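You operate a simulated robot arm through the tools that you are given. There is no shell and no other tool. Be economical: measure what you need, move in short steps, check, and stop when the job is done.

You are at the controls of a simulated robot arm. One attempt, no reset.

JOB
Give the grey housing two shots of grease, seat it in the press slide, then press the brass bush in.
Fine: park the spout after greasing; set the bush in the mouth, slide it under the ram, pull the press lever and draw the slide out.

The check looks at the end state, three seconds after you hand in, the way a careful person would. Anything else that was tipped, shoved, dropped, spilled or broken makes it a failure.

ROBOT AND FRAMES
A 6-joint arm with a two-finger parallel gripper, fixed in place. Base frame: the origin is at the foot of the arm, x ahead of it, y to its left, z up; the work surface is at about z = 0.76. Units: m, rad, N and s.
With the tool pointing down near the work surface it reaches from about 0.24 to 0.64 m from the base axis. Its first joint turns from -1.152 to 1.152 rad. Payload 2.7 kg.
The TCP is the grasp point between the finger pads, 0.023 m short of the fingertips. In the tool frame z runs along the fingers and y along their closing line. The gripper opens to 0.094 m. The fingers are 0.038 m wide and 0.01 m thick; the gripper's body (0.054 by 0.096 m) begins 0.039 m behind the TCP.
Orientation is that of the tool frame in the base frame, as a unit quaternion [x, y, z, w]. With the fingers straight down and closing along the base's y, the tool's x points along the base's -x, its y along +y and its z along -z.

CONTROLS
- The arm moves only by the tool step_arm. Its argument "rows" is a list of rows, each a list of 3 entries, a list of its own where there are three numbers: the shift along the tool's x, y, z in m, then the turn, a rotation vector about the tool's x, y, z in rad, then the opening, from 0 (shut) to 1 (fully open). In form: [[[dx, dy, dz], [rx, ry, rz], fingers], ...]. A call has 1 to 8 rows; each row shifts and turns the commanded pose from where the row before left it, along the tool's axes as they then stand. A row lasts 0.2 s, in which the tool goes at most 0.05 m and 0.15 rad; a call with a longer step from one row to the next is refused whole, and so is a gripper value outside its range. A pose out of reach is approached as far as the arm can. The call stops where the force on the tool passes 60 N (or 10 N more than at its start, if that is more) or the arm is blocked; 0.2 s more then pass. The fingers move at their own pace (about 0.045 m/s each) and stop on an object; they squeeze with about 26 N. The grip force told is the motor's: it shows also when the fingers shut on nothing. Time passes only in rows, and 0.2 s behind the last, so rows that do not move let the fingers close. It gives the time, the measured TCP pose, the force on the tool (base axes), the opening and the grip force at its end, in the units of the frame above (readings bear some noise), and new pictures: "views" is both (left out), scene, wrist or none.
- Cameras (640 x 400 px; columns grow to the right, rows downward): "scene" is fixed at [0.0787, -0.4289, 1.4157]; the picture's right is [0.77, -0.64, 0.00], its down [-0.29, -0.35, -0.89] and it looks along [0.57, 0.68, -0.46] (base axes); focal length 314 px, centre (320, 200). "wrist" rides on the gripper at [-0.039, 0, -0.044] in the tool frame; the picture's right is [0.00, -1.00, 0.00], its down [0.97, 0.00, -0.24] and it looks along [0.24, 0.00, 0.97] (tool axes); focal length 218 px, centre (320, 200). There is no depth. A picture from a camera that has moved, and an enlarged one, comes with that camera's place and axes in the base frame and with its lens.
- inspect(camera, box): a new picture of the part [left, top, right, bottom] of that camera's present view, enlarged. No time passes.
- job_done(): hands the job in; it is judged then, once.

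Work in short steps. Places have to be worked out from the pictures, the camera data and where the tool is seen: move nearer, look again, correct. Check each grasp and each placing, and mend what went wrong. You have 120 turns and 150 pictures in all, those below and enlarged ones among them. Open the gripper and draw the arm clear of the work before you hand the job in, unless the task says otherwise; then end with one line.

The tools are called after "Call:" by a JSON object that holds its "op" and its "data". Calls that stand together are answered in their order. step_arm: Moves the arm, as the interface text tells. Its arguments: {"type":"object","properties":{"rows":{"type":"array","items":{"type":"array"}},"views":{"type":"string","enum":["both","scene","wrist","none"]}},"required":["rows"]} The other tools are called the same way: inspect (camera, box) takes an enlarged picture of a part of a camera's view; job_done () hands the job in.

At the start:

```text
time_s: 0.0
position: [0.3547, 0.0522, 1.2744]
ee_rot: [0.0, 1.0, -0.001, -0.001]
contact_force: [0.2, 0.2, -1.0]
finger_gap: 0.0938
grasp_force: 0.0
```

scene: 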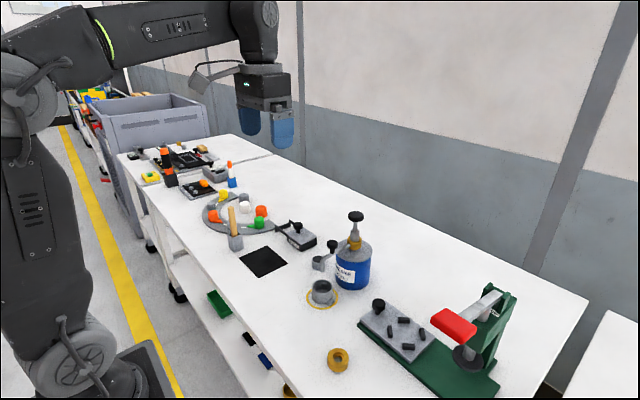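
wrist: 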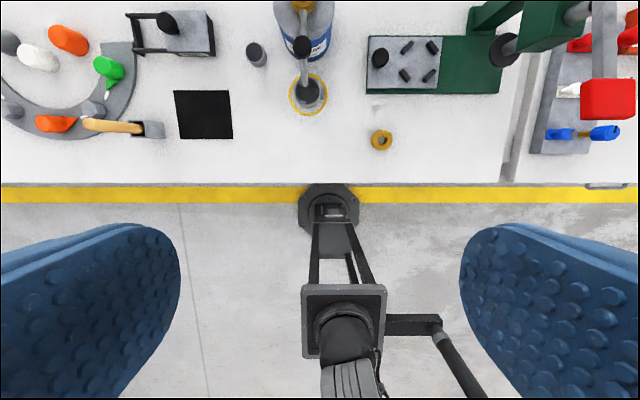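

The pictures show a grease pot with a plunger and spout above the grey housing, a brass ring, and a press with a slide at the right. I'll enlarge these areas first.

Call:
{"op": "inspect", "data": {"camera": "scene", "box": [260, 190, 420, 290]}}

Call:
{"op": "inspect", "data": {"camera": "scene", "box": [320, 270, 528, 400]}}

Call:
{"op": "inspect", "data": {"camera": "wrist", "box": [230, 0, 430, 160]}}

Call:
{"op": "inspect", "data": {"camera": "wrist", "box": [340, 0, 640, 180]}}

```text
4.00 times, centred on (340, 240) of scene
camera zoom: at [0.0787, -0.4289, 1.4157], right [0.77, -0.64, 0.0], down [-0.29, -0.35, -0.89], along [0.57, 0.68, -0.46], focal length 1258 px, centre (240, 40)
```

zoom: 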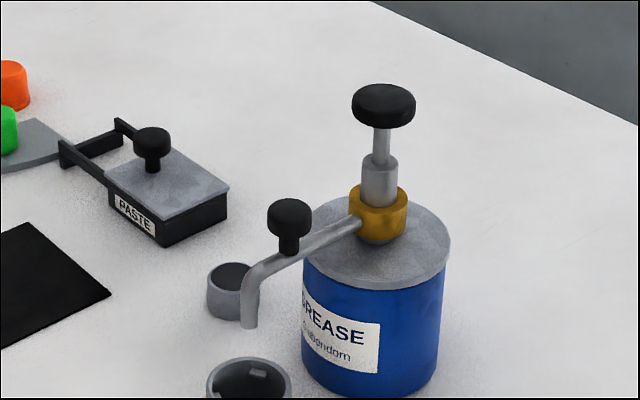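

```text
3.08 times, centred on (424, 335) of scene
camera zoom: at [0.0787, -0.4289, 1.4157], right [0.77, -0.64, 0.0], down [-0.29, -0.35, -0.89], along [0.57, 0.68, -0.46], focal length 968 px, centre (0, -215)
```

zoom: 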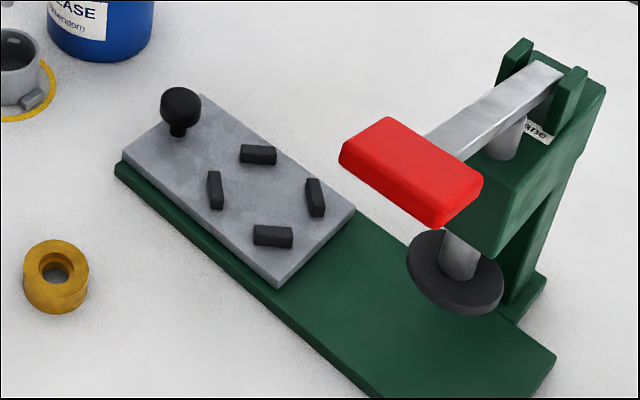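

```text
2.50 times, centred on (330, 80) of wrist
camera zoom: at [0.3934, 0.0523, 1.3178], right [0.0, -1.0, 0.0], down [-0.97, 0.0, 0.24], along [-0.24, 0.0, -0.97], focal length 546 px, centre (295, 500)
```

zoom: 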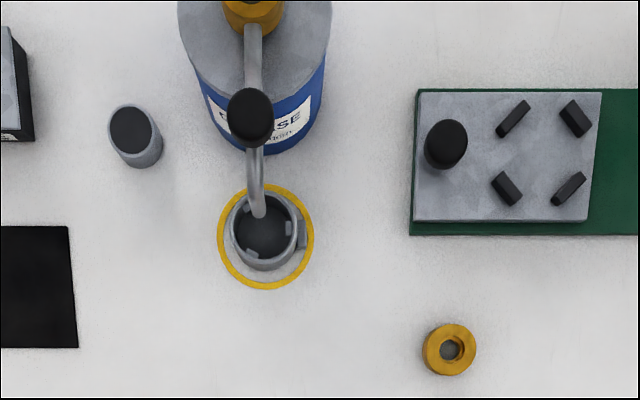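

```text
2.13 times, centred on (490, 90) of wrist
camera zoom: at [0.3934, 0.0523, 1.3178], right [0.0, -1.0, 0.0], down [-0.97, 0.0, 0.24], along [-0.24, 0.0, -0.97], focal length 466 px, centre (-43, 435)
```

zoom: 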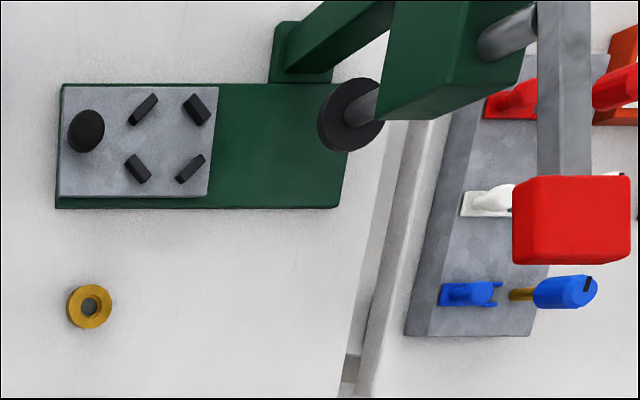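

The positions I worked out are:

| Item | x | y | z |
|---|---|---|---|
| Housing | .51 | .08 | |
| Pump plunger top | .635 | .082 | .98 |
| Spout knob | .55 | .082 | .917 |
| Cup | .595 | .194 | |
| Bush | .407 | -.097 | |
| Nest | .571 | -.161 | |
| Ram | .57 | -.30 | |

I'll close the fingers and move above the plunger.

Call:
{"op": "step_arm", "data": {"rows": [[[-0.035, 0.004, 0.02], [0, 0, 0], 0], [[-0.035, 0.004, 0.02], [0, 0, 0], 0], [[-0.035, 0.004, 0.02], [0, 0, 0], 0], [[-0.035, 0.004, 0.02], [0, 0, 0], 0], [[-0.035, 0.004, 0.02], [0, 0, 0], 0], [[-0.035, 0.004, 0.02], [0, 0, 0], 0], [[-0.035, 0.004, 0.02], [0, 0, 0], 0], [[-0.03, 0.002, 0.03], [0, 0, 0], 0]]}}

```text
time_s: 1.8
position: [0.6015, 0.0764, 1.0931]
ee_rot: [0.0, 1.0, 0.001, 0.001]
contact_force: [-0.1, 0.3, 0.5]
finger_gap: 0.0
grasp_force: 26.1
out of reach, approached as far as the arm can: row 7, 8
camera wrist: at [0.6407, 0.0759, 1.1374], right [0.0, -1.0, 0.0], down [-0.97, 0.0, 0.24], along [-0.24, 0.0, -0.97], focal length 218 px, centre (320, 200)
```

scene: 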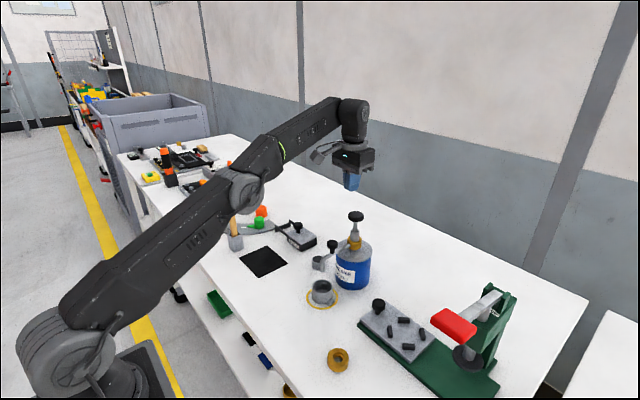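
wrist: 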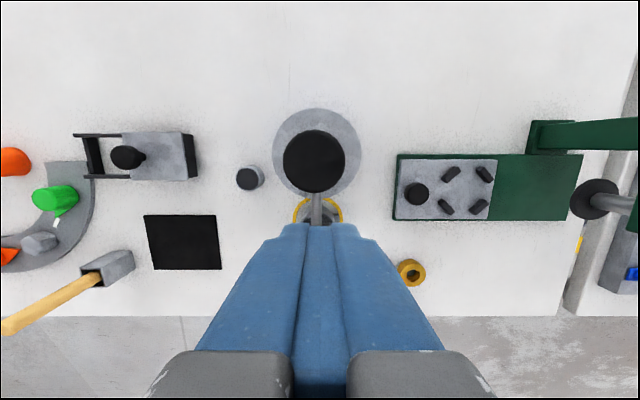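

The plunger head is at about (.631, .080). My reach should improve lower down, so I'll descend to just above it.

Call:
{"op": "step_arm", "data": {"rows": [[[0, 0.004, 0.03], [0, 0, 0], 0], [[0, 0, 0.03], [0, 0, 0], 0], [[0, 0, 0], [0, 0, 0], 0]]}}

```text
time_s: 2.6
position: [0.6021, 0.08, 1.0334]
ee_rot: [0.0, 1.0, 0.0, 0.001]
contact_force: [-0.7, -0.4, -0.8]
finger_gap: 0.0001
grasp_force: 26.3
camera wrist: at [0.6405, 0.0802, 1.0764], right [0.0, -1.0, 0.0], down [-0.97, 0.0, 0.24], along [-0.24, 0.0, -0.97], focal length 218 px, centre (320, 200)
```

scene: 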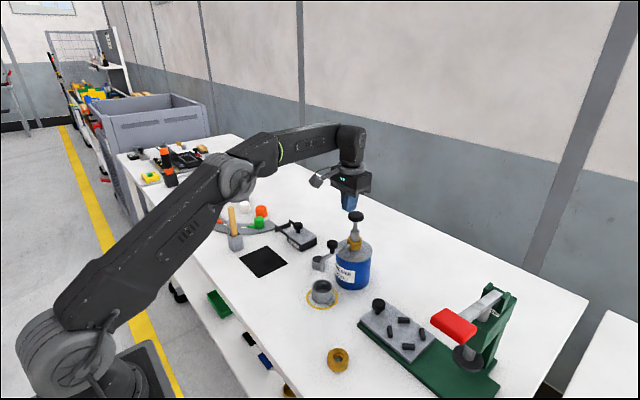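
wrist: 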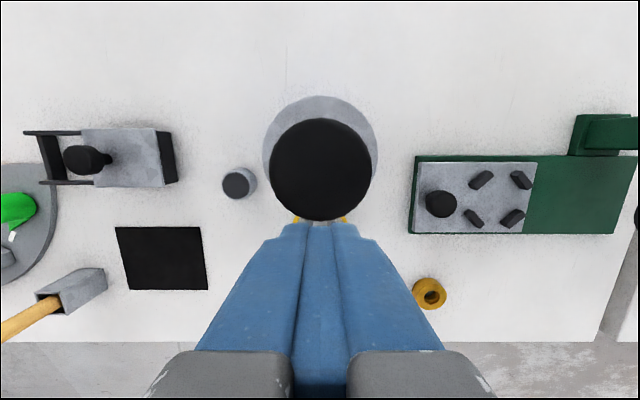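

The arm stays where it was clamped and now has room. The head is at about (.630, .080), so I'll move forward 0.028.

Call:
{"op": "step_arm", "data": {"rows": [[[-0.028, 0, 0], [0, 0, 0], 0], [[0, 0, 0.015], [0, 0, 0], 0], [[0, 0, 0], [0, 0, 0], 0]]}}

```text
time_s: 3.4
position: [0.6213, 0.0779, 1.0165]
ee_rot: [0.0, 1.0, 0.0, 0.0]
contact_force: [-0.6, -0.5, -0.2]
finger_gap: 0.0002
grasp_force: 26.3
out of reach, approached as far as the arm can: row 1
camera wrist: at [0.6596, 0.0783, 1.059], right [0.0, -1.0, 0.0], down [-0.97, 0.0, 0.24], along [-0.24, 0.0, -0.97], focal length 218 px, centre (320, 200)
```

scene: 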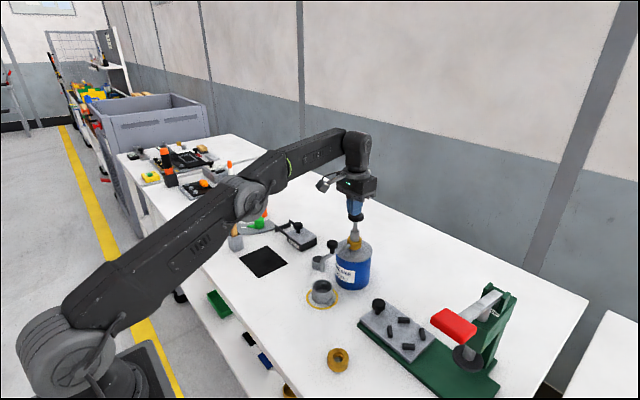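
wrist: 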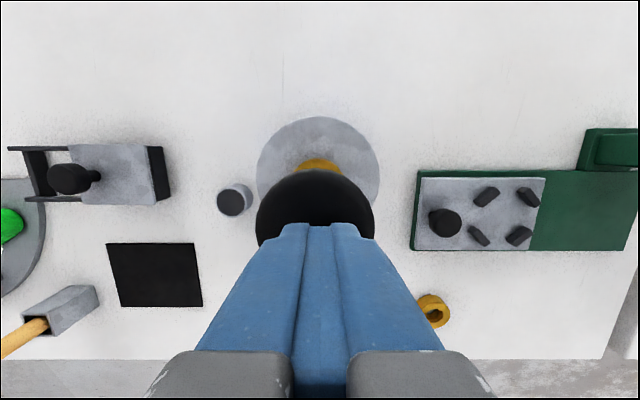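

I'm over the head at x .621. I'll nudge forward a little, then press down in small steps while watching the force.

Call:
{"op": "step_arm", "data": {"rows": [[[-0.008, 0.002, 0.003], [0, 0, 0], 0], [[0, 0, 0.01], [0, 0, 0], 0], [[0, 0, 0.01], [0, 0, 0], 0], [[0, 0, 0.01], [0, 0, 0], 0]]}}

```text
time_s: 4.4
position: [0.6235, 0.0792, 0.9837]
ee_rot: [0.0, 1.0, 0.0, 0.001]
contact_force: [0.2, -1.2, 6.9]
finger_gap: 0.0001
grasp_force: 26.1
out of reach, approached as far as the arm can: row 1
camera wrist: at [0.6629, 0.0793, 1.0264], right [0.0, -1.0, 0.0], down [-0.97, 0.0, 0.24], along [-0.24, 0.0, -0.97], focal length 218 px, centre (320, 200)
```

scene: 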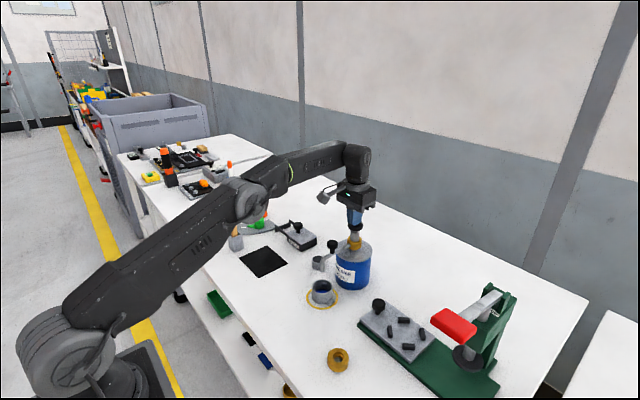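
wrist: 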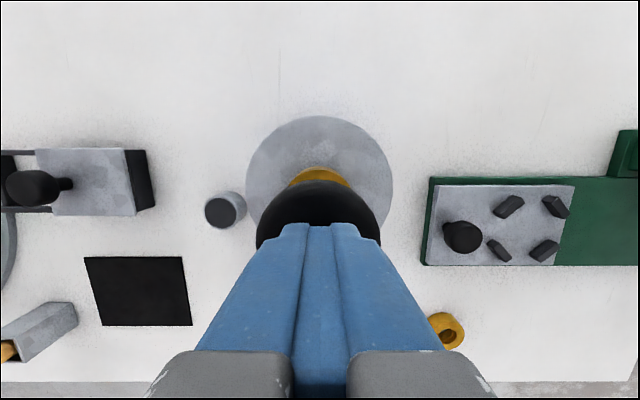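

The plunger is moving down at 7 N. I'll keep going to the end of the stroke.

Call:
{"op": "step_arm", "data": {"rows": [[[0, 0, 0.006], [0, 0, 0], 0], [[0, 0, 0.006], [0, 0, 0], 0], [[0, 0, 0.006], [0, 0, 0], 0]], "views": "none"}}

Call:
{"op": "inspect", "data": {"camera": "scene", "box": [280, 190, 440, 310]}}

```text
time_s: 5.2
position: [0.6254, 0.08, 0.982]
ee_rot: [0.001, 1.0, 0.001, 0.01]
contact_force: [-3.6, -0.2, 11.1]
finger_gap: 0.0001
grasp_force: 26.1
stopped in row 3: the force on the tool passed its limit (the readings are from after the stop); the commanded pose is now the measured one
```

```text
3.33 times, centred on (360, 250) of scene
camera zoom: at [0.0784, -0.4289, 1.4158], right [0.77, -0.64, 0.0], down [-0.29, -0.35, -0.89], along [0.57, 0.68, -0.46], focal length 1048 px, centre (187, 33)
```

zoom: 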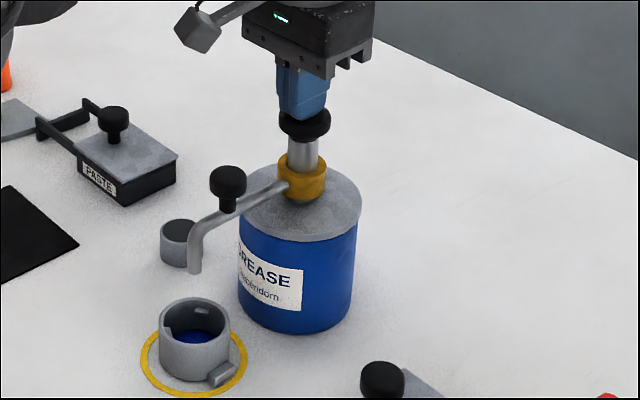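

The plunger bottomed and blue grease shows in the housing, so that's shot one. I'll raise and check that the plunger comes back up.

Call:
{"op": "step_arm", "data": {"rows": [[[0, 0, -0.02], [0, 0, 0], 0], [[0, 0, -0.025], [0, 0, 0], 0], [[0, 0, 0], [0, 0, 0], 0], [[0, 0, 0], [0, 0, 0], 0]], "views": "none"}}

Call:
{"op": "inspect", "data": {"camera": "scene", "box": [280, 190, 440, 310]}}

```text
time_s: 6.2
position: [0.6248, 0.0791, 1.0233]
ee_rot: [0.0, 1.0, -0.001, 0.006]
contact_force: [0.1, -0.1, -0.3]
finger_gap: 0.0
grasp_force: 26.7
```

```text
3.33 times, centred on (360, 250) of scene
camera zoom: at [0.0787, -0.4289, 1.4157], right [0.77, -0.64, 0.0], down [-0.29, -0.35, -0.89], along [0.57, 0.68, -0.46], focal length 1048 px, centre (187, 33)
```

zoom: 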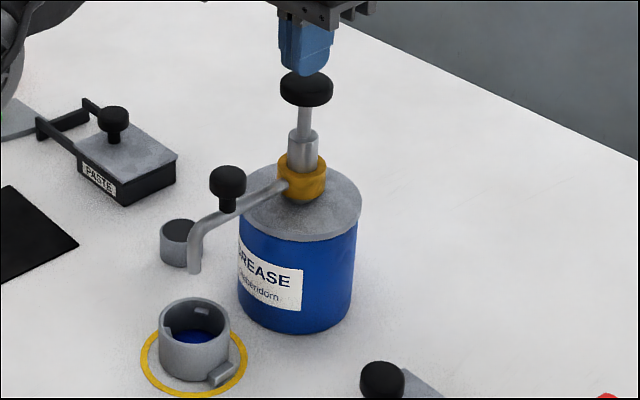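

It returned fully. Now the second shot.

Call:
{"op": "step_arm", "data": {"rows": [[[0, 0, 0.012], [0, 0, 0], 0], [[0, 0, 0.01], [0, 0, 0], 0], [[0, 0, 0.008], [0, 0, 0], 0], [[0, 0, 0.006], [0, 0, 0], 0], [[0, 0, 0.006], [0, 0, 0], 0], [[0, 0, 0.006], [0, 0, 0], 0]], "views": "none"}}

Call:
{"op": "inspect", "data": {"camera": "scene", "box": [280, 190, 440, 310]}}

```text
time_s: 7.5
position: [0.6253, 0.0785, 0.9797]
ee_rot: [0.0, 1.0, 0.0, 0.011]
contact_force: [-13.5, -0.8, 30.4]
finger_gap: 0.0
grasp_force: 25.6
```

```text
3.33 times, centred on (360, 250) of scene
camera zoom: at [0.0778, -0.429, 1.4158], right [0.77, -0.64, 0.0], down [-0.29, -0.35, -0.89], along [0.57, 0.68, -0.46], focal length 1048 px, centre (187, 33)
```

zoom: 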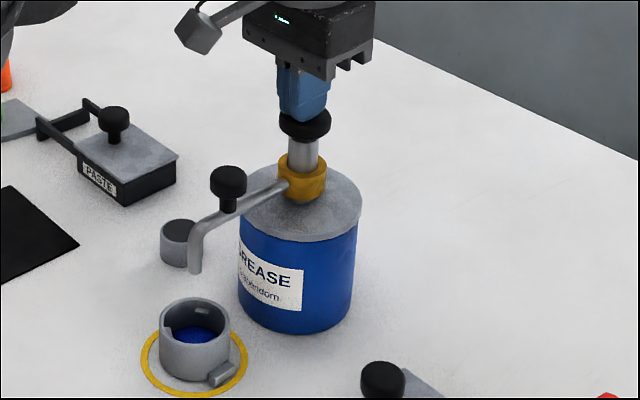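

The grease level rose, so that's two full strokes. I'll rise, back off towards the spout knob, open, and tilt the gripper so its body leans away from the plunger.

Call:
{"op": "step_arm", "data": {"rows": [[[0, 0, -0.025], [0, 0, 0], 0], [[0, 0, -0.03], [0, 0, 0], 0], [[0.035, 0, -0.01], [0, 0, 0], 0.3], [[0.035, 0, 0], [0, 0, 0], 0.8], [[0.02, 0, 0], [0, -0.15, 0], 0.8], [[0, 0, 0], [0, -0.15, 0], 0.8], [[0, 0, 0], [0, -0.15, 0], 0.8], [[0, 0, 0], [0, 0, 0], 0.8]]}}

```text
time_s: 9.3
position: [0.5334, 0.0788, 1.0387]
ee_rot: [-0.001, 0.973, 0.0, 0.231]
contact_force: [1.0, 1.2, 0.1]
finger_gap: 0.0752
grasp_force: 0.0
camera wrist: at [0.5488, 0.0796, 1.0957], right [0.0, -1.0, 0.0], down [-0.98, 0.0, -0.22], along [0.22, 0.0, -0.98], focal length 218 px, centre (320, 200)
```

scene: 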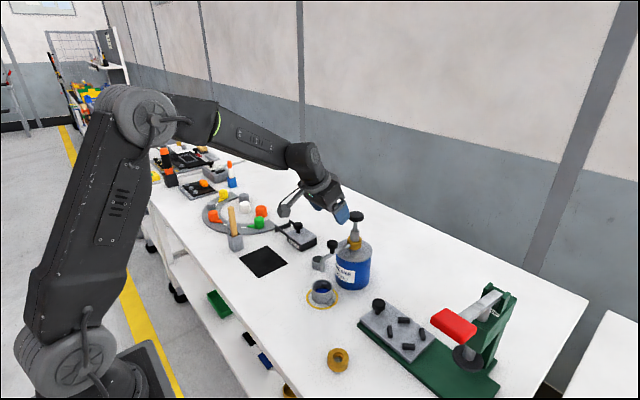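
wrist: 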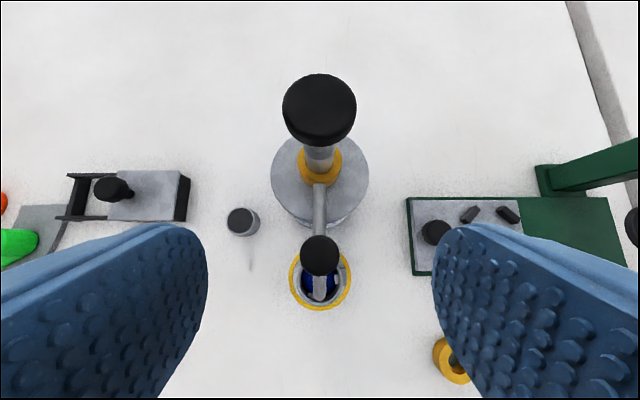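

The knob is at about (.547, .079, .922) and the pump axis at about (.63, .08). I'll lower the tilted open fingers around the knob.

Call:
{"op": "step_arm", "data": {"rows": [[[0.0103, 0, 0.028], [0, 0, 0], 0.8], [[0.0103, 0, 0.028], [0, 0, 0], 0.8], [[0.0103, 0, 0.028], [0, 0, 0], 0.8], [[0.0103, 0, 0.028], [0, 0, 0], 0.8]]}}

Call:
{"op": "inspect", "data": {"camera": "scene", "box": [280, 190, 440, 310]}}

```text
time_s: 10.3
position: [0.5486, 0.0808, 0.9203]
ee_rot: [0.001, 0.973, 0.0, 0.231]
contact_force: [0.2, -0.2, 0.3]
finger_gap: 0.0752
grasp_force: 0.0
camera wrist: at [0.5626, 0.08, 0.976], right [0.0, -1.0, 0.0], down [-0.98, 0.0, -0.22], along [0.22, 0.0, -0.98], focal length 218 px, centre (320, 200)
```

scene: 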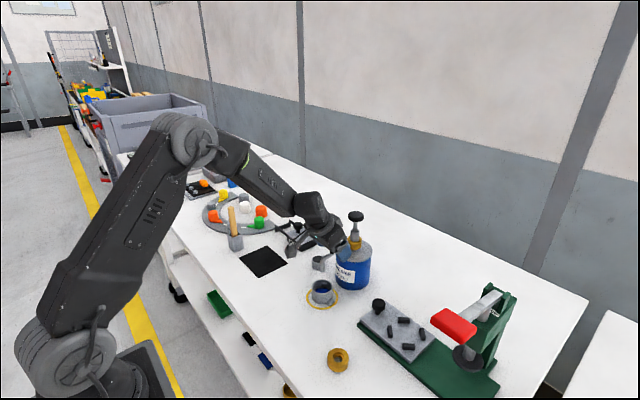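
wrist: 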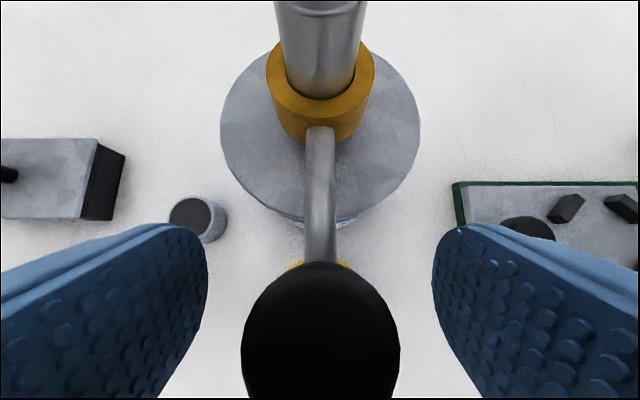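

```text
3.33 times, centred on (360, 250) of scene
camera zoom: at [0.0787, -0.4289, 1.4157], right [0.77, -0.64, 0.0], down [-0.29, -0.35, -0.89], along [0.57, 0.68, -0.46], focal length 1048 px, centre (187, 33)
```

zoom: 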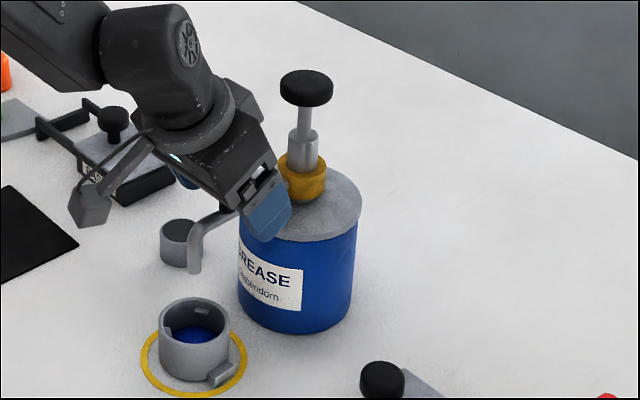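

The fingers straddle the knob, so I'll close on it.

Call:
{"op": "step_arm", "data": {"rows": [[[0, 0, 0], [0, 0, 0], 0.2], [[0, 0, 0], [0, 0, 0], 0], [[0, 0, 0], [0, 0, 0], 0], [[0, 0, 0], [0, 0, 0], 0]], "views": "wrist"}}

```text
time_s: 11.3
position: [0.5469, 0.0809, 0.9206]
ee_rot: [0.0, 0.973, 0.0, 0.23]
contact_force: [0.7, 0.4, -1.0]
finger_gap: 0.0294
grasp_force: 45.4
camera wrist: at [0.5627, 0.0801, 0.9765], right [0.0, -1.0, 0.0], down [-0.98, 0.0, -0.22], along [0.22, 0.0, -0.98], focal length 218 px, centre (320, 200)
```

wrist: 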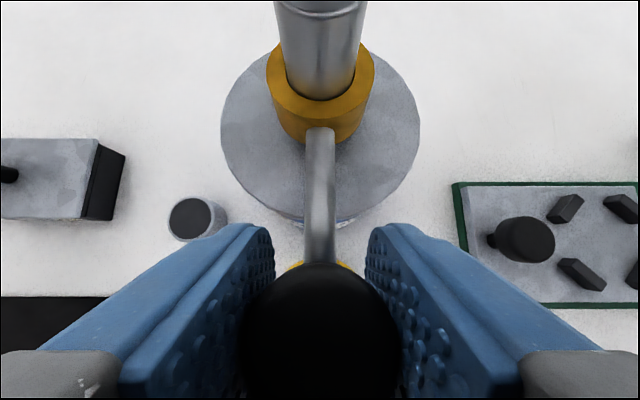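

The knob is gripped at 29 mm. I'll swing it along an arc around (.63, .08), first half.

Call:
{"op": "step_arm", "data": {"rows": [[[-0.0008, 0.0123, 0.0004], [0.034, 0, 0.067], 0], [[-0.0016, 0.0122, 0.0008], [0.034, 0, 0.067], 0], [[-0.0024, 0.012, 0.0012], [0.034, 0, 0.067], 0], [[-0.0032, 0.0118, 0.0016], [0.034, 0, 0.067], 0]]}}

```text
time_s: 12.3
position: [0.5623, 0.1262, 0.92]
ee_rot: [0.145, 0.962, -0.035, 0.228]
contact_force: [0.2, -1.8, -3.1]
finger_gap: 0.0285
grasp_force: 44.8
camera wrist: at [0.5759, 0.1222, 0.9766], right [-0.3, -0.96, 0.0], down [-0.93, 0.29, -0.22], along [0.21, -0.07, -0.98], focal length 218 px, centre (320, 200)
```

scene: 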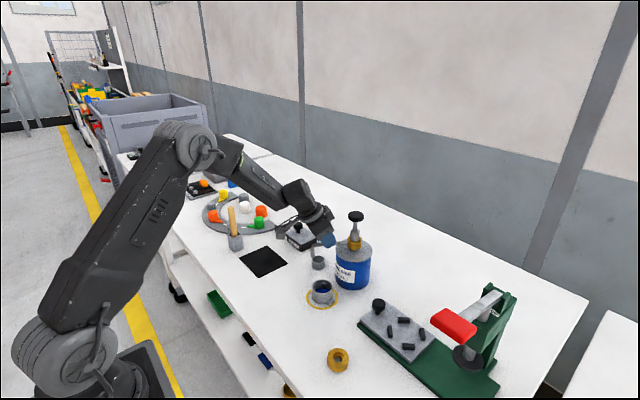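
wrist: 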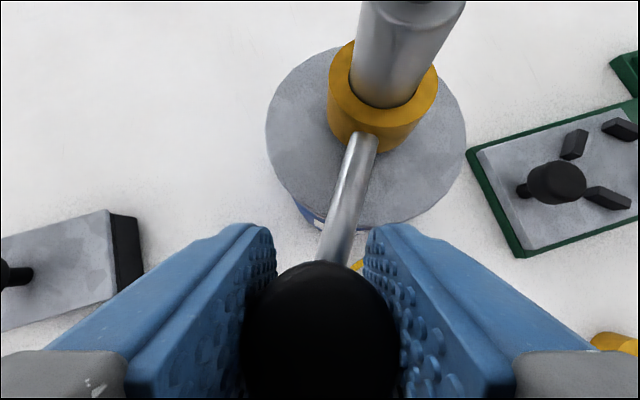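

The spout is turning smoothly with low forces. Now the second half of the swing.

Call:
{"op": "step_arm", "data": {"rows": [[[-0.0039, 0.0115, 0.002], [0.034, 0, 0.067], 0], [[-0.0047, 0.0111, 0.0024], [0.034, 0, 0.067], 0], [[-0.0054, 0.0107, 0.0027], [0.034, 0, 0.067], 0], [[-0.0061, 0.0102, 0.0031], [0.034, 0, 0.067], 0]]}}

Call:
{"op": "inspect", "data": {"camera": "scene", "box": [270, 200, 390, 310]}}

```text
time_s: 13.3
position: [0.5998, 0.156, 0.9196]
ee_rot: [0.288, 0.929, -0.07, 0.22]
contact_force: [-5.3, -4.3, -3.6]
finger_gap: 0.0294
grasp_force: 44.9
camera wrist: at [0.6117, 0.1479, 0.9767], right [-0.57, -0.82, 0.0], down [-0.8, 0.55, -0.22], along [0.18, -0.13, -0.98], focal length 218 px, centre (320, 200)
```

scene: 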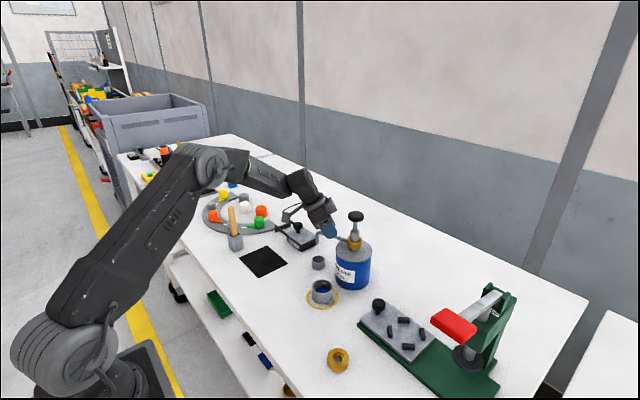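
wrist: 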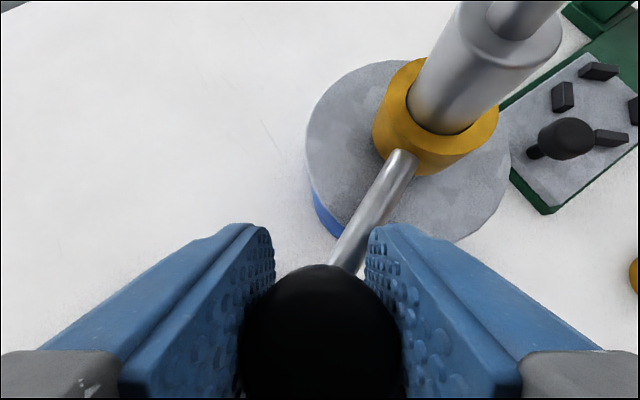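

```text
3.64 times, centred on (330, 255) of scene
camera zoom: at [0.0786, -0.429, 1.4157], right [0.77, -0.64, 0.0], down [-0.29, -0.35, -0.89], along [0.57, 0.68, -0.46], focal length 1144 px, centre (284, 0)
```

zoom: 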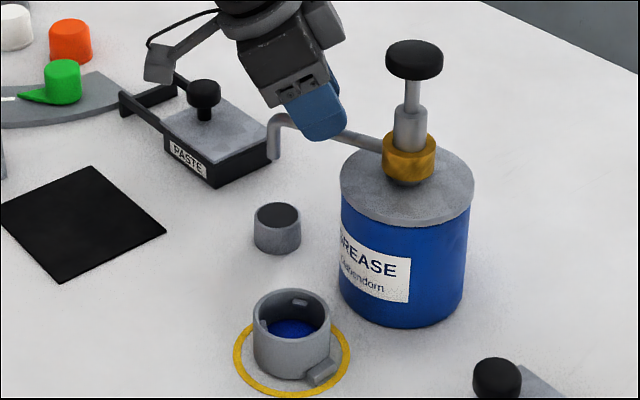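

The tip works out at about (.582, .183), right over the drip cup. I'll release and draw back along the tool axis.

Call:
{"op": "step_arm", "data": {"rows": [[[0, 0, 0], [0, 0, 0], 0.7], [[0, 0, 0], [0, 0, 0], 0.7], [[0, 0, 0], [0, 0, 0], 0.7], [[0, 0, -0.03], [0, 0, 0], 0.7], [[0, 0, -0.04], [0, 0, 0], 0.7], [[0, 0, -0.04], [0, 0, 0], 0.7]]}}

Call:
{"op": "inspect", "data": {"camera": "scene", "box": [270, 200, 390, 310]}}

```text
time_s: 14.8
position: [0.5587, 0.1849, 1.0183]
ee_rot: [0.287, 0.93, -0.07, 0.219]
contact_force: [0.6, -0.3, -0.1]
finger_gap: 0.0658
grasp_force: 0.1
camera wrist: at [0.5705, 0.1772, 1.0749], right [-0.57, -0.82, 0.0], down [-0.81, 0.55, -0.22], along [0.18, -0.13, -0.98], focal length 218 px, centre (320, 200)
```

scene: 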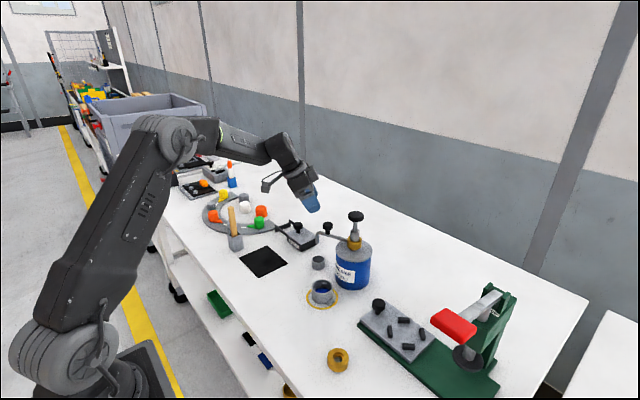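
wrist: 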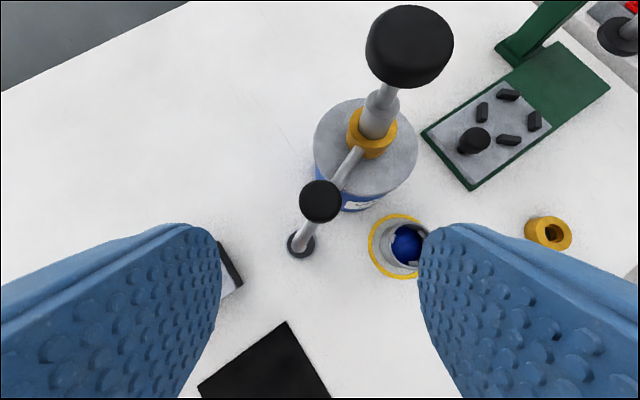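

```text
3.64 times, centred on (330, 255) of scene
camera zoom: at [0.0787, -0.4289, 1.4157], right [0.77, -0.64, 0.0], down [-0.29, -0.35, -0.89], along [0.57, 0.68, -0.46], focal length 1144 px, centre (284, 0)
```

zoom: 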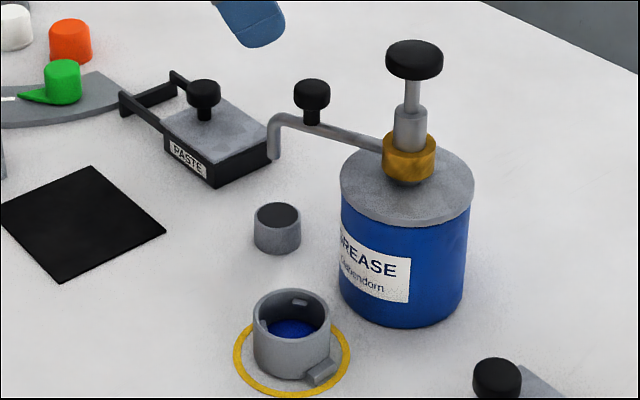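

The spout is parked over the cup. Now I'll set the tool upright and yaw it so the fingers close along x, clear of the housing's lug on its -y side.

Call:
{"op": "step_arm", "data": {"rows": [[[0, 0, -0.01], [0, 0.15, 0], 0.9], [[0, 0, 0], [0, 0.15, 0], 0.9], [[0, 0, 0], [0, 0.15, 0], 0.9], [[0, 0, 0], [0, 0, 0.15], 0.9], [[0, 0, 0], [0, 0, 0.15], 0.9], [[0, 0, 0], [0, 0, 0.15], 0.9], [[0, 0, 0], [0, 0, 0.15], 0.9], [[0, 0, 0], [0, 0, 0.15], 0.9]], "views": "none"}}

Call:
{"op": "step_arm", "data": {"rows": [[[0, 0, 0], [0, 0, 0.15], 0.9], [[0, 0, 0], [0, 0, 0.07], 0.9], [[0, 0, 0], [0, 0, 0], 0.9]], "views": "wrist"}}

```text
time_s: 16.6
position: [0.5552, 0.1866, 1.0269]
ee_rot: [0.626, 0.78, -0.001, 0.009]
contact_force: [-0.3, -0.3, -0.7]
finger_gap: 0.0848
grasp_force: 0.0
```

```text
time_s: 17.4
position: [0.5555, 0.1865, 1.027]
ee_rot: [0.708, 0.706, 0.0, 0.006]
contact_force: [-0.3, 0.1, 0.0]
finger_gap: 0.0844
grasp_force: 0.1
camera wrist: at [0.5544, 0.1487, 1.0715], right [-1.0, 0.0, -0.01], down [0.0, 0.97, 0.23], along [0.01, 0.23, -0.97], focal length 218 px, centre (320, 200)
```

wrist: 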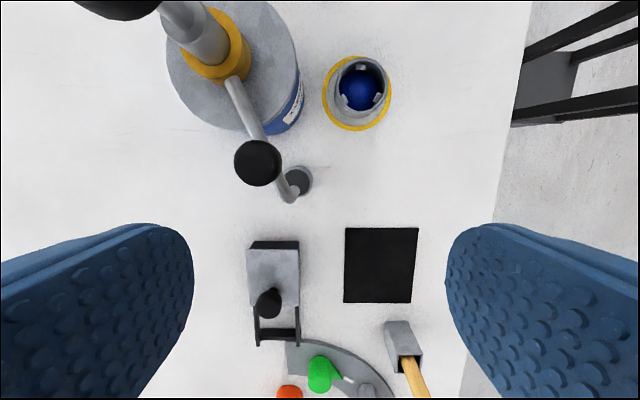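

Before leaving I'll check the spout tip against the cup more closely.

Call:
{"op": "inspect", "data": {"camera": "wrist", "box": [230, 120, 390, 220]}}

Call:
{"op": "inspect", "data": {"camera": "wrist", "box": [300, 40, 420, 140]}}

```text
4.00 times, centred on (310, 170) of wrist
camera zoom: at [0.5544, 0.1487, 1.0715], right [-1.0, 0.0, -0.01], down [0.0, 0.97, 0.23], along [0.01, 0.23, -0.97], focal length 873 px, centre (360, 320)
```

zoom: 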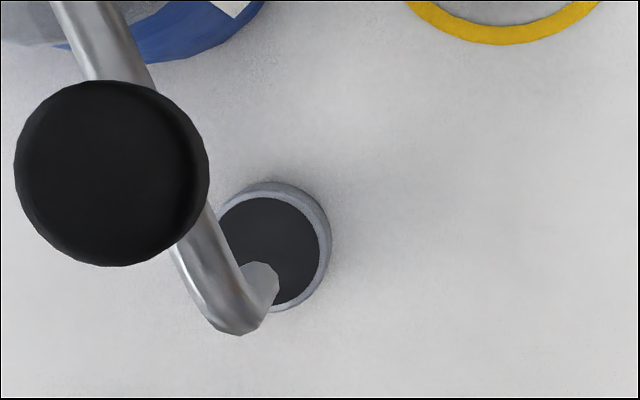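

```text
4.00 times, centred on (360, 90) of wrist
camera zoom: at [0.5544, 0.1487, 1.0715], right [-1.0, 0.0, -0.01], down [0.0, 0.97, 0.23], along [0.01, 0.23, -0.97], focal length 873 px, centre (160, 640)
```

zoom: 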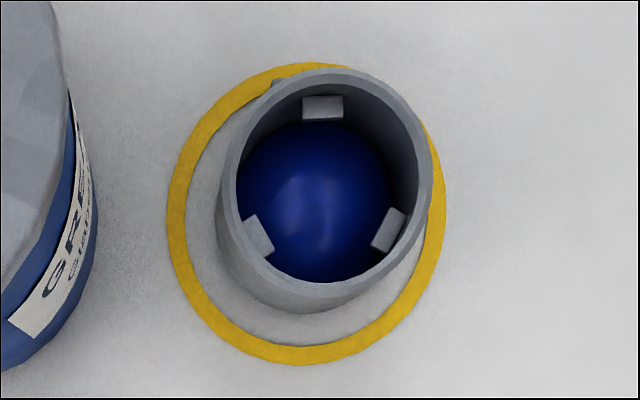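

The outlet is over the cup mouth to within about 5 mm. The housing is at (.5097, .080), with a rim diameter of about .061, so I'll move above it and down.

Call:
{"op": "step_arm", "data": {"rows": [[[-0.0355, -0.0152, 0], [0.0085, 0.0085, 0], 0.9], [[-0.0355, -0.0152, 0], [0, 0, 0], 0.9], [[-0.0355, -0.0152, 0], [0, 0, 0], 0.9], [[0, 0, 0.04], [0, 0, 0], 0.9], [[0, 0, 0.04], [0, 0, 0], 0.9], [[0, 0, 0.04], [0, 0, 0], 0.9], [[0, 0, 0.03], [0, 0, 0], 0.9]]}}

Call:
{"op": "inspect", "data": {"camera": "scene", "box": [260, 200, 420, 320]}}

```text
time_s: 18.9
position: [0.5087, 0.0804, 0.8783]
ee_rot: [0.707, 0.707, 0.0, 0.002]
contact_force: [-0.6, -0.9, 0.6]
finger_gap: 0.0845
grasp_force: 0.1
camera wrist: at [0.5089, 0.0416, 0.9215], right [-1.0, 0.0, 0.0], down [0.0, 0.97, 0.24], along [0.0, 0.24, -0.97], focal length 218 px, centre (320, 200)
```

scene: 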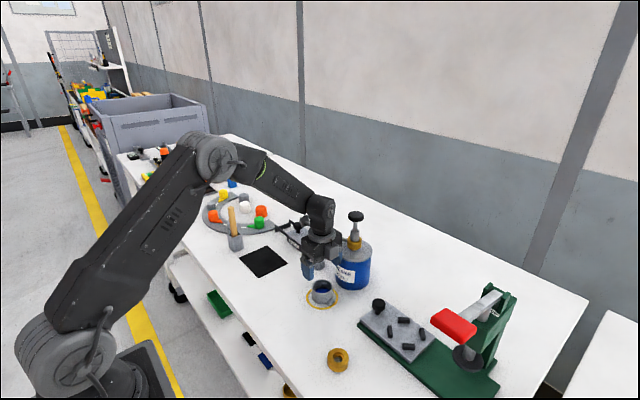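
wrist: 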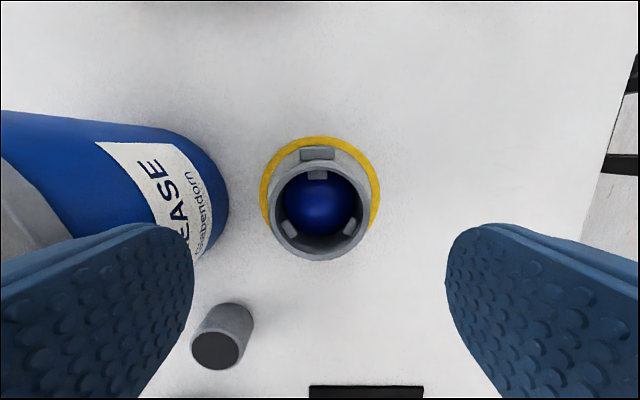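

```text
3.33 times, centred on (340, 260) of scene
camera zoom: at [0.0787, -0.4289, 1.4157], right [0.77, -0.64, 0.0], down [-0.29, -0.35, -0.89], along [0.57, 0.68, -0.46], focal length 1048 px, centre (253, 0)
```

zoom: 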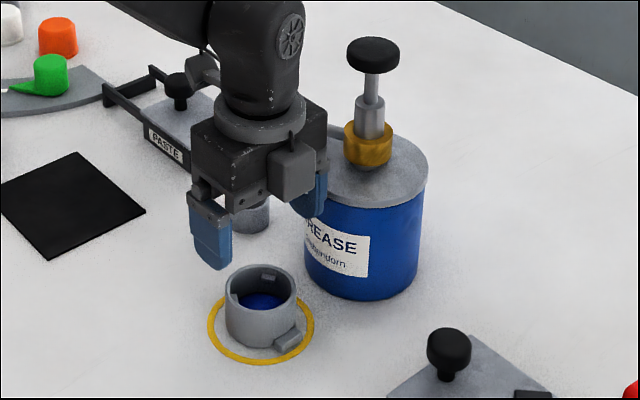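

The lug is exactly at -y and I'm centred. I'll descend to TCP z of about .797 and close on it.

Call:
{"op": "step_arm", "data": {"rows": [[[-0.001, 0.001, 0.03], [0, 0, 0], 0.9], [[0, 0, 0.03], [0, 0, 0], 0.9], [[0, 0, 0.021], [0, 0, 0], 0.9], [[0, 0, 0], [0, 0, 0], 0.3], [[0, 0, 0], [0, 0, 0], 0.3], [[0, 0, 0], [0, 0, 0], 0.3], [[0, 0, 0], [0, 0, 0], 0.3]]}}

Call:
{"op": "inspect", "data": {"camera": "scene", "box": [260, 200, 420, 320]}}

```text
time_s: 20.6
position: [0.5113, 0.0793, 0.7962]
ee_rot: [0.707, 0.707, -0.001, 0.003]
contact_force: [0.2, 0.3, -0.4]
finger_gap: 0.0617
grasp_force: 26.1
camera wrist: at [0.5107, 0.0401, 0.8404], right [-1.0, 0.0, 0.0], down [0.0, 0.97, 0.24], along [0.0, 0.24, -0.97], focal length 218 px, centre (320, 200)
```

scene: 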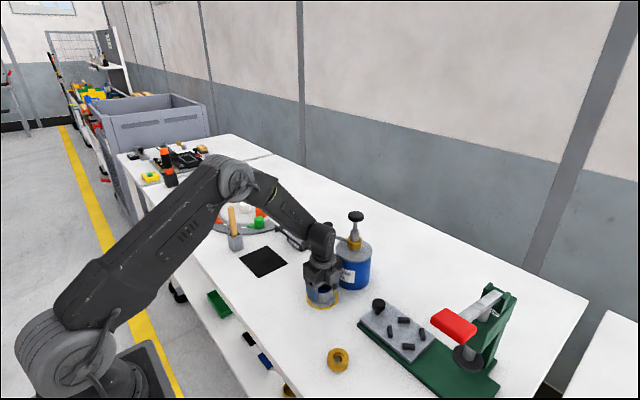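
wrist: 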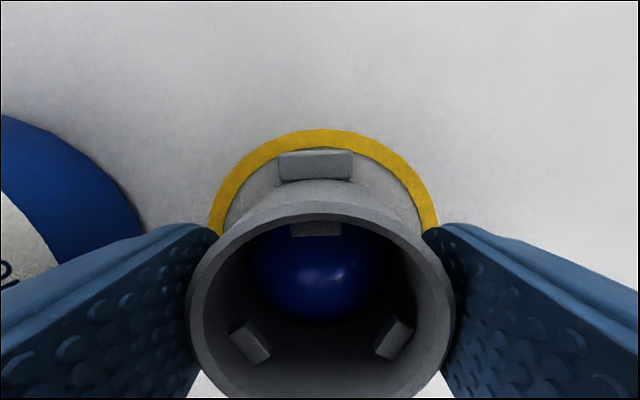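

```text
3.33 times, centred on (340, 260) of scene
camera zoom: at [0.0788, -0.4289, 1.4157], right [0.77, -0.64, 0.0], down [-0.29, -0.35, -0.89], along [0.57, 0.68, -0.46], focal length 1048 px, centre (253, 0)
```

zoom: 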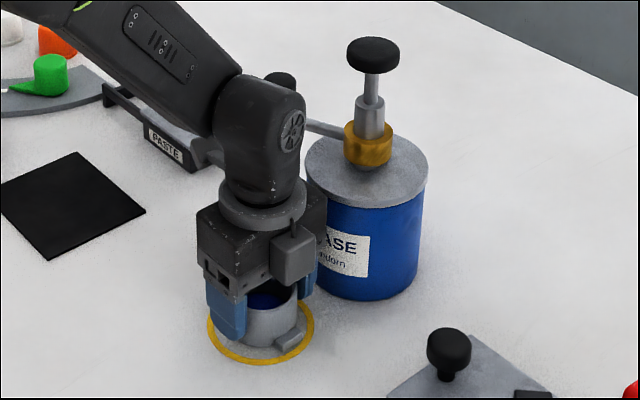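

I'm holding the housing at a 61.7 mm gap. I'll lift straight up and carry it over the slide nest.

Call:
{"op": "step_arm", "data": {"rows": [[[0, 0, -0.03], [0, 0, 0], 0.3], [[0, 0, -0.04], [0, 0, 0], 0.3], [[0, 0, -0.04], [0, 0, 0], 0.3], [[-0.04, 0.01, 0], [0, 0, 0], 0.3], [[-0.04, 0.01, 0], [0, 0, 0], 0.3], [[-0.04, 0.01, 0], [0, 0, 0], 0.3], [[-0.04, 0.01, 0], [0, 0, 0], 0.3], [[-0.04, 0.01, 0], [0, 0, 0], 0.3]]}}

Call:
{"op": "inspect", "data": {"camera": "scene", "box": [320, 230, 520, 380]}}

```text
time_s: 22.4
position: [0.5612, -0.1206, 0.9077]
ee_rot: [0.707, 0.707, 0.0, 0.002]
contact_force: [-0.1, -0.3, -1.6]
finger_gap: 0.062
grasp_force: 26.0
camera wrist: at [0.5607, -0.1591, 0.9515], right [-1.0, 0.0, 0.0], down [0.0, 0.97, 0.24], along [0.0, 0.24, -0.97], focal length 218 px, centre (320, 200)
```

scene: 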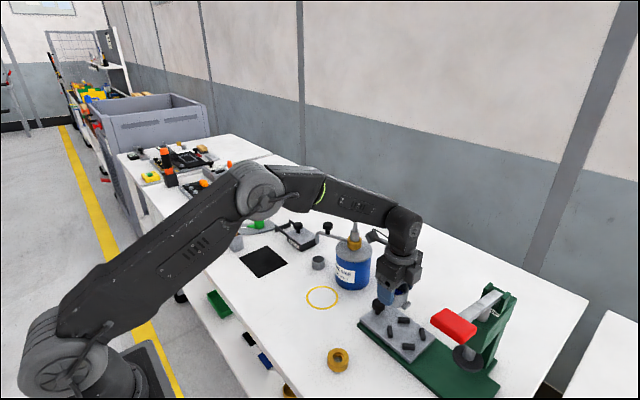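
wrist: 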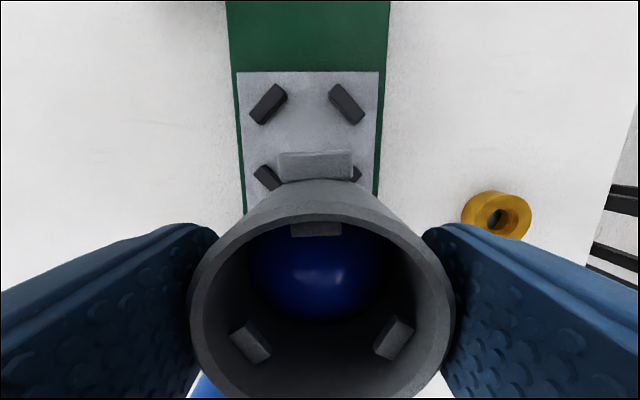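

```text
2.67 times, centred on (420, 305) of scene
camera zoom: at [0.0788, -0.4289, 1.4157], right [0.77, -0.64, 0.0], down [-0.29, -0.35, -0.89], along [0.57, 0.68, -0.46], focal length 839 px, centre (53, -80)
```

zoom: 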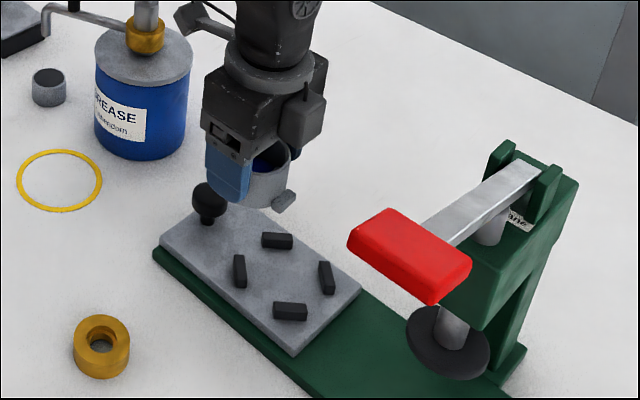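

From two views the nest centre is at (.570, -.162), and the housing sits about 2–3 mm +y of the TCP. I'll move over the nest and lower to about 20 mm above it to check.

Call:
{"op": "step_arm", "data": {"rows": [[[-0.022, 0.0045, 0], [0, 0, 0], 0.3], [[-0.022, 0.0045, 0], [0, 0, 0], 0.3], [[0, 0, 0.03], [0, 0, 0], 0.3], [[0, 0, 0.03], [0, 0, 0], 0.3], [[0, 0, 0], [0, 0, 0], 0.3]]}}

Call:
{"op": "inspect", "data": {"camera": "scene", "box": [350, 260, 470, 360]}}

```text
time_s: 23.6
position: [0.5693, -0.1653, 0.8488]
ee_rot: [0.707, 0.707, 0.0, 0.003]
contact_force: [0.5, 0.0, -1.3]
finger_gap: 0.0618
grasp_force: 26.4
camera wrist: at [0.5696, -0.2041, 0.8913], right [-1.0, 0.0, 0.0], down [0.0, 0.97, 0.24], along [0.0, 0.24, -0.97], focal length 218 px, centre (320, 200)
```

scene: 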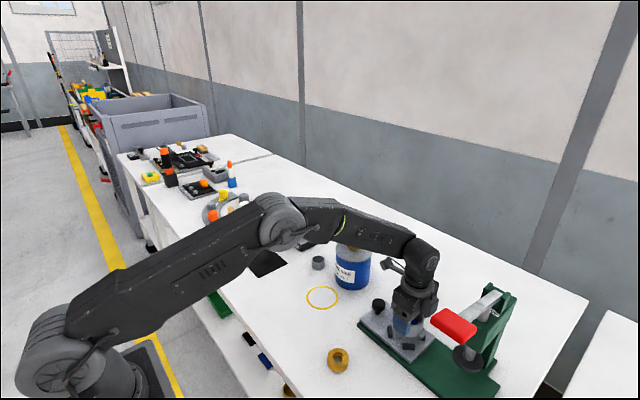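
wrist: 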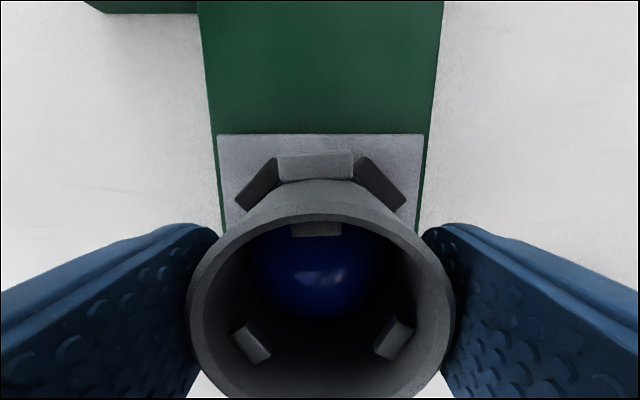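

```text
4.00 times, centred on (410, 310) of scene
camera zoom: at [0.0788, -0.4289, 1.4157], right [0.77, -0.64, 0.0], down [-0.29, -0.35, -0.89], along [0.57, 0.68, -0.46], focal length 1258 px, centre (-40, -240)
```

zoom: 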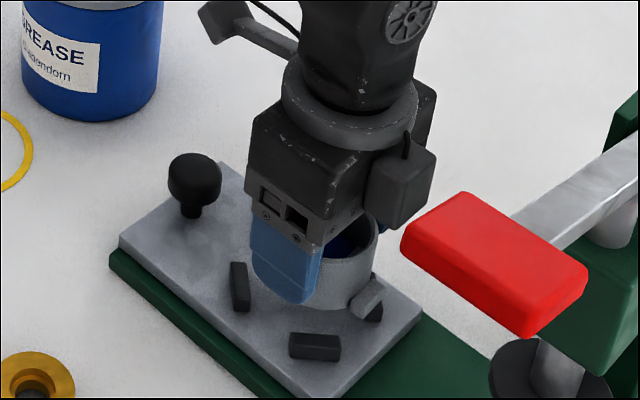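

The alignment looks right in x and the lug faces the gap between the far pegs. I'll go down another 20 mm.

Call:
{"op": "step_arm", "data": {"rows": [[[0, 0, 0.008], [0, 0, 0], 0.3], [[0, 0, 0.006], [0, 0, 0], 0.3], [[0, 0, 0.005], [0, 0, 0], 0.3]]}}

Call:
{"op": "inspect", "data": {"camera": "scene", "box": [350, 260, 470, 360]}}

```text
time_s: 24.4
position: [0.5697, -0.1642, 0.8301]
ee_rot: [0.707, 0.707, 0.001, 0.002]
contact_force: [0.7, 0.5, -1.0]
finger_gap: 0.0618
grasp_force: 26.1
camera wrist: at [0.5696, -0.2037, 0.8724], right [-1.0, 0.0, 0.0], down [0.0, 0.97, 0.24], along [0.0, 0.24, -0.97], focal length 218 px, centre (320, 200)
```

scene: 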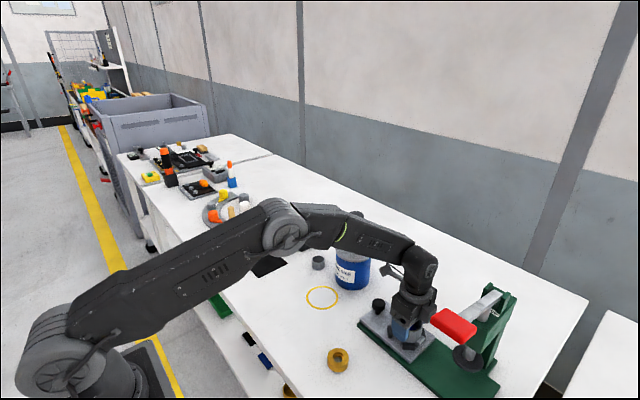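
wrist: 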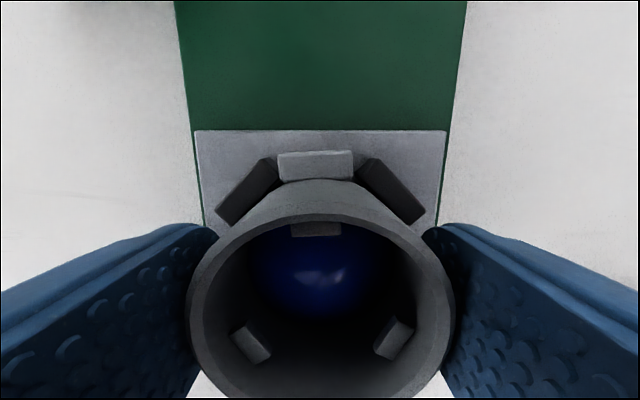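

```text
4.00 times, centred on (410, 310) of scene
camera zoom: at [0.0788, -0.4289, 1.4157], right [0.77, -0.64, 0.0], down [-0.29, -0.35, -0.89], along [0.57, 0.68, -0.46], focal length 1258 px, centre (-40, -240)
```

zoom: 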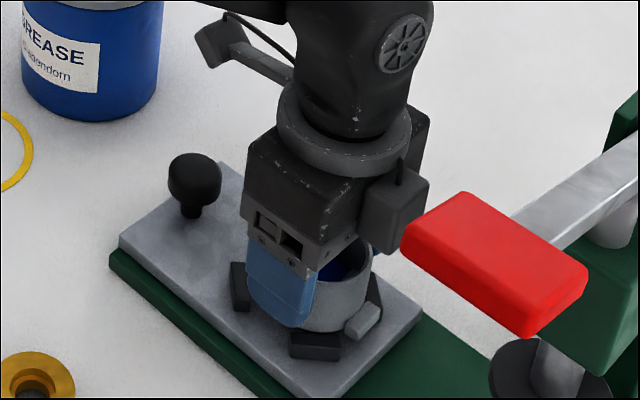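

It's centred between the pegs. I'll lower gently until it touches the seat.

Call:
{"op": "step_arm", "data": {"rows": [[[0, 0, 0.004], [0, 0, 0], 0.3], [[0, 0, 0.003], [0, 0, 0], 0.3], [[0, 0, 0.003], [0, 0, 0], 0.3]]}}

Call:
{"op": "inspect", "data": {"camera": "scene", "box": [350, 260, 470, 360]}}

```text
time_s: 25.1
position: [0.5703, -0.1656, 0.8206]
ee_rot: [0.708, 0.707, 0.0, 0.003]
contact_force: [-7.5, 1.8, 19.3]
finger_gap: 0.0621
grasp_force: 26.4
camera wrist: at [0.5702, -0.2041, 0.8637], right [-1.0, 0.0, -0.01], down [0.0, 0.97, 0.24], along [0.01, 0.24, -0.97], focal length 218 px, centre (320, 200)
```

scene: 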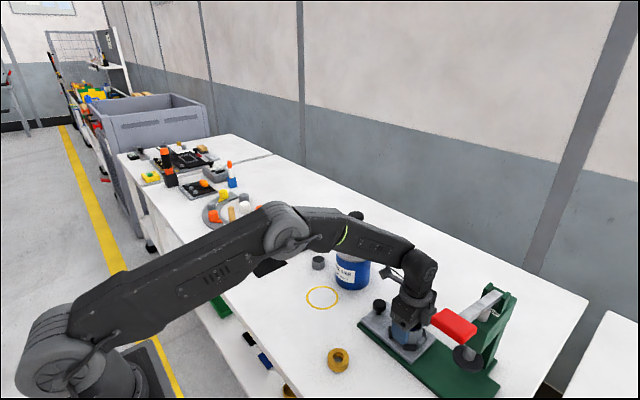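
wrist: 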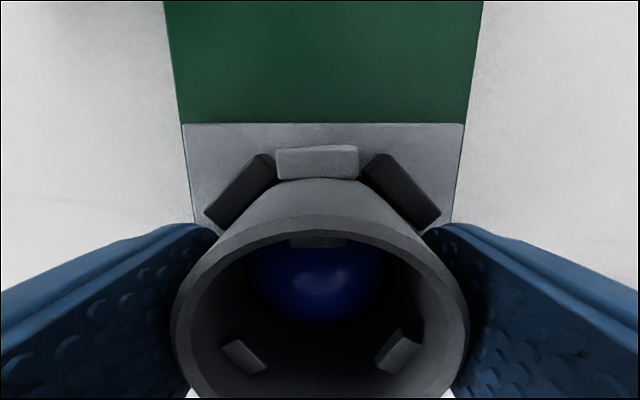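

```text
4.00 times, centred on (410, 310) of scene
camera zoom: at [0.0782, -0.4287, 1.4158], right [0.77, -0.64, 0.0], down [-0.29, -0.35, -0.89], along [0.57, 0.68, -0.46], focal length 1258 px, centre (-40, -240)
```

zoom: 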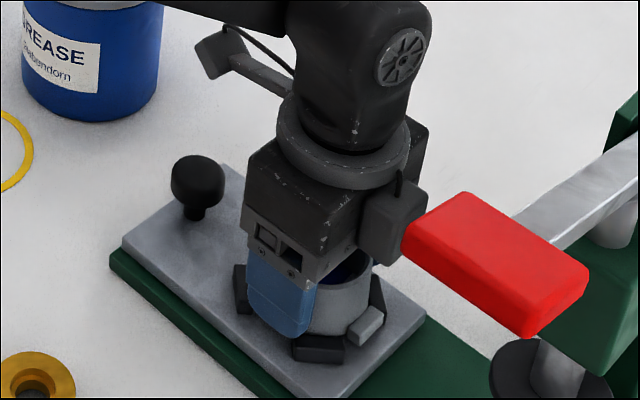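

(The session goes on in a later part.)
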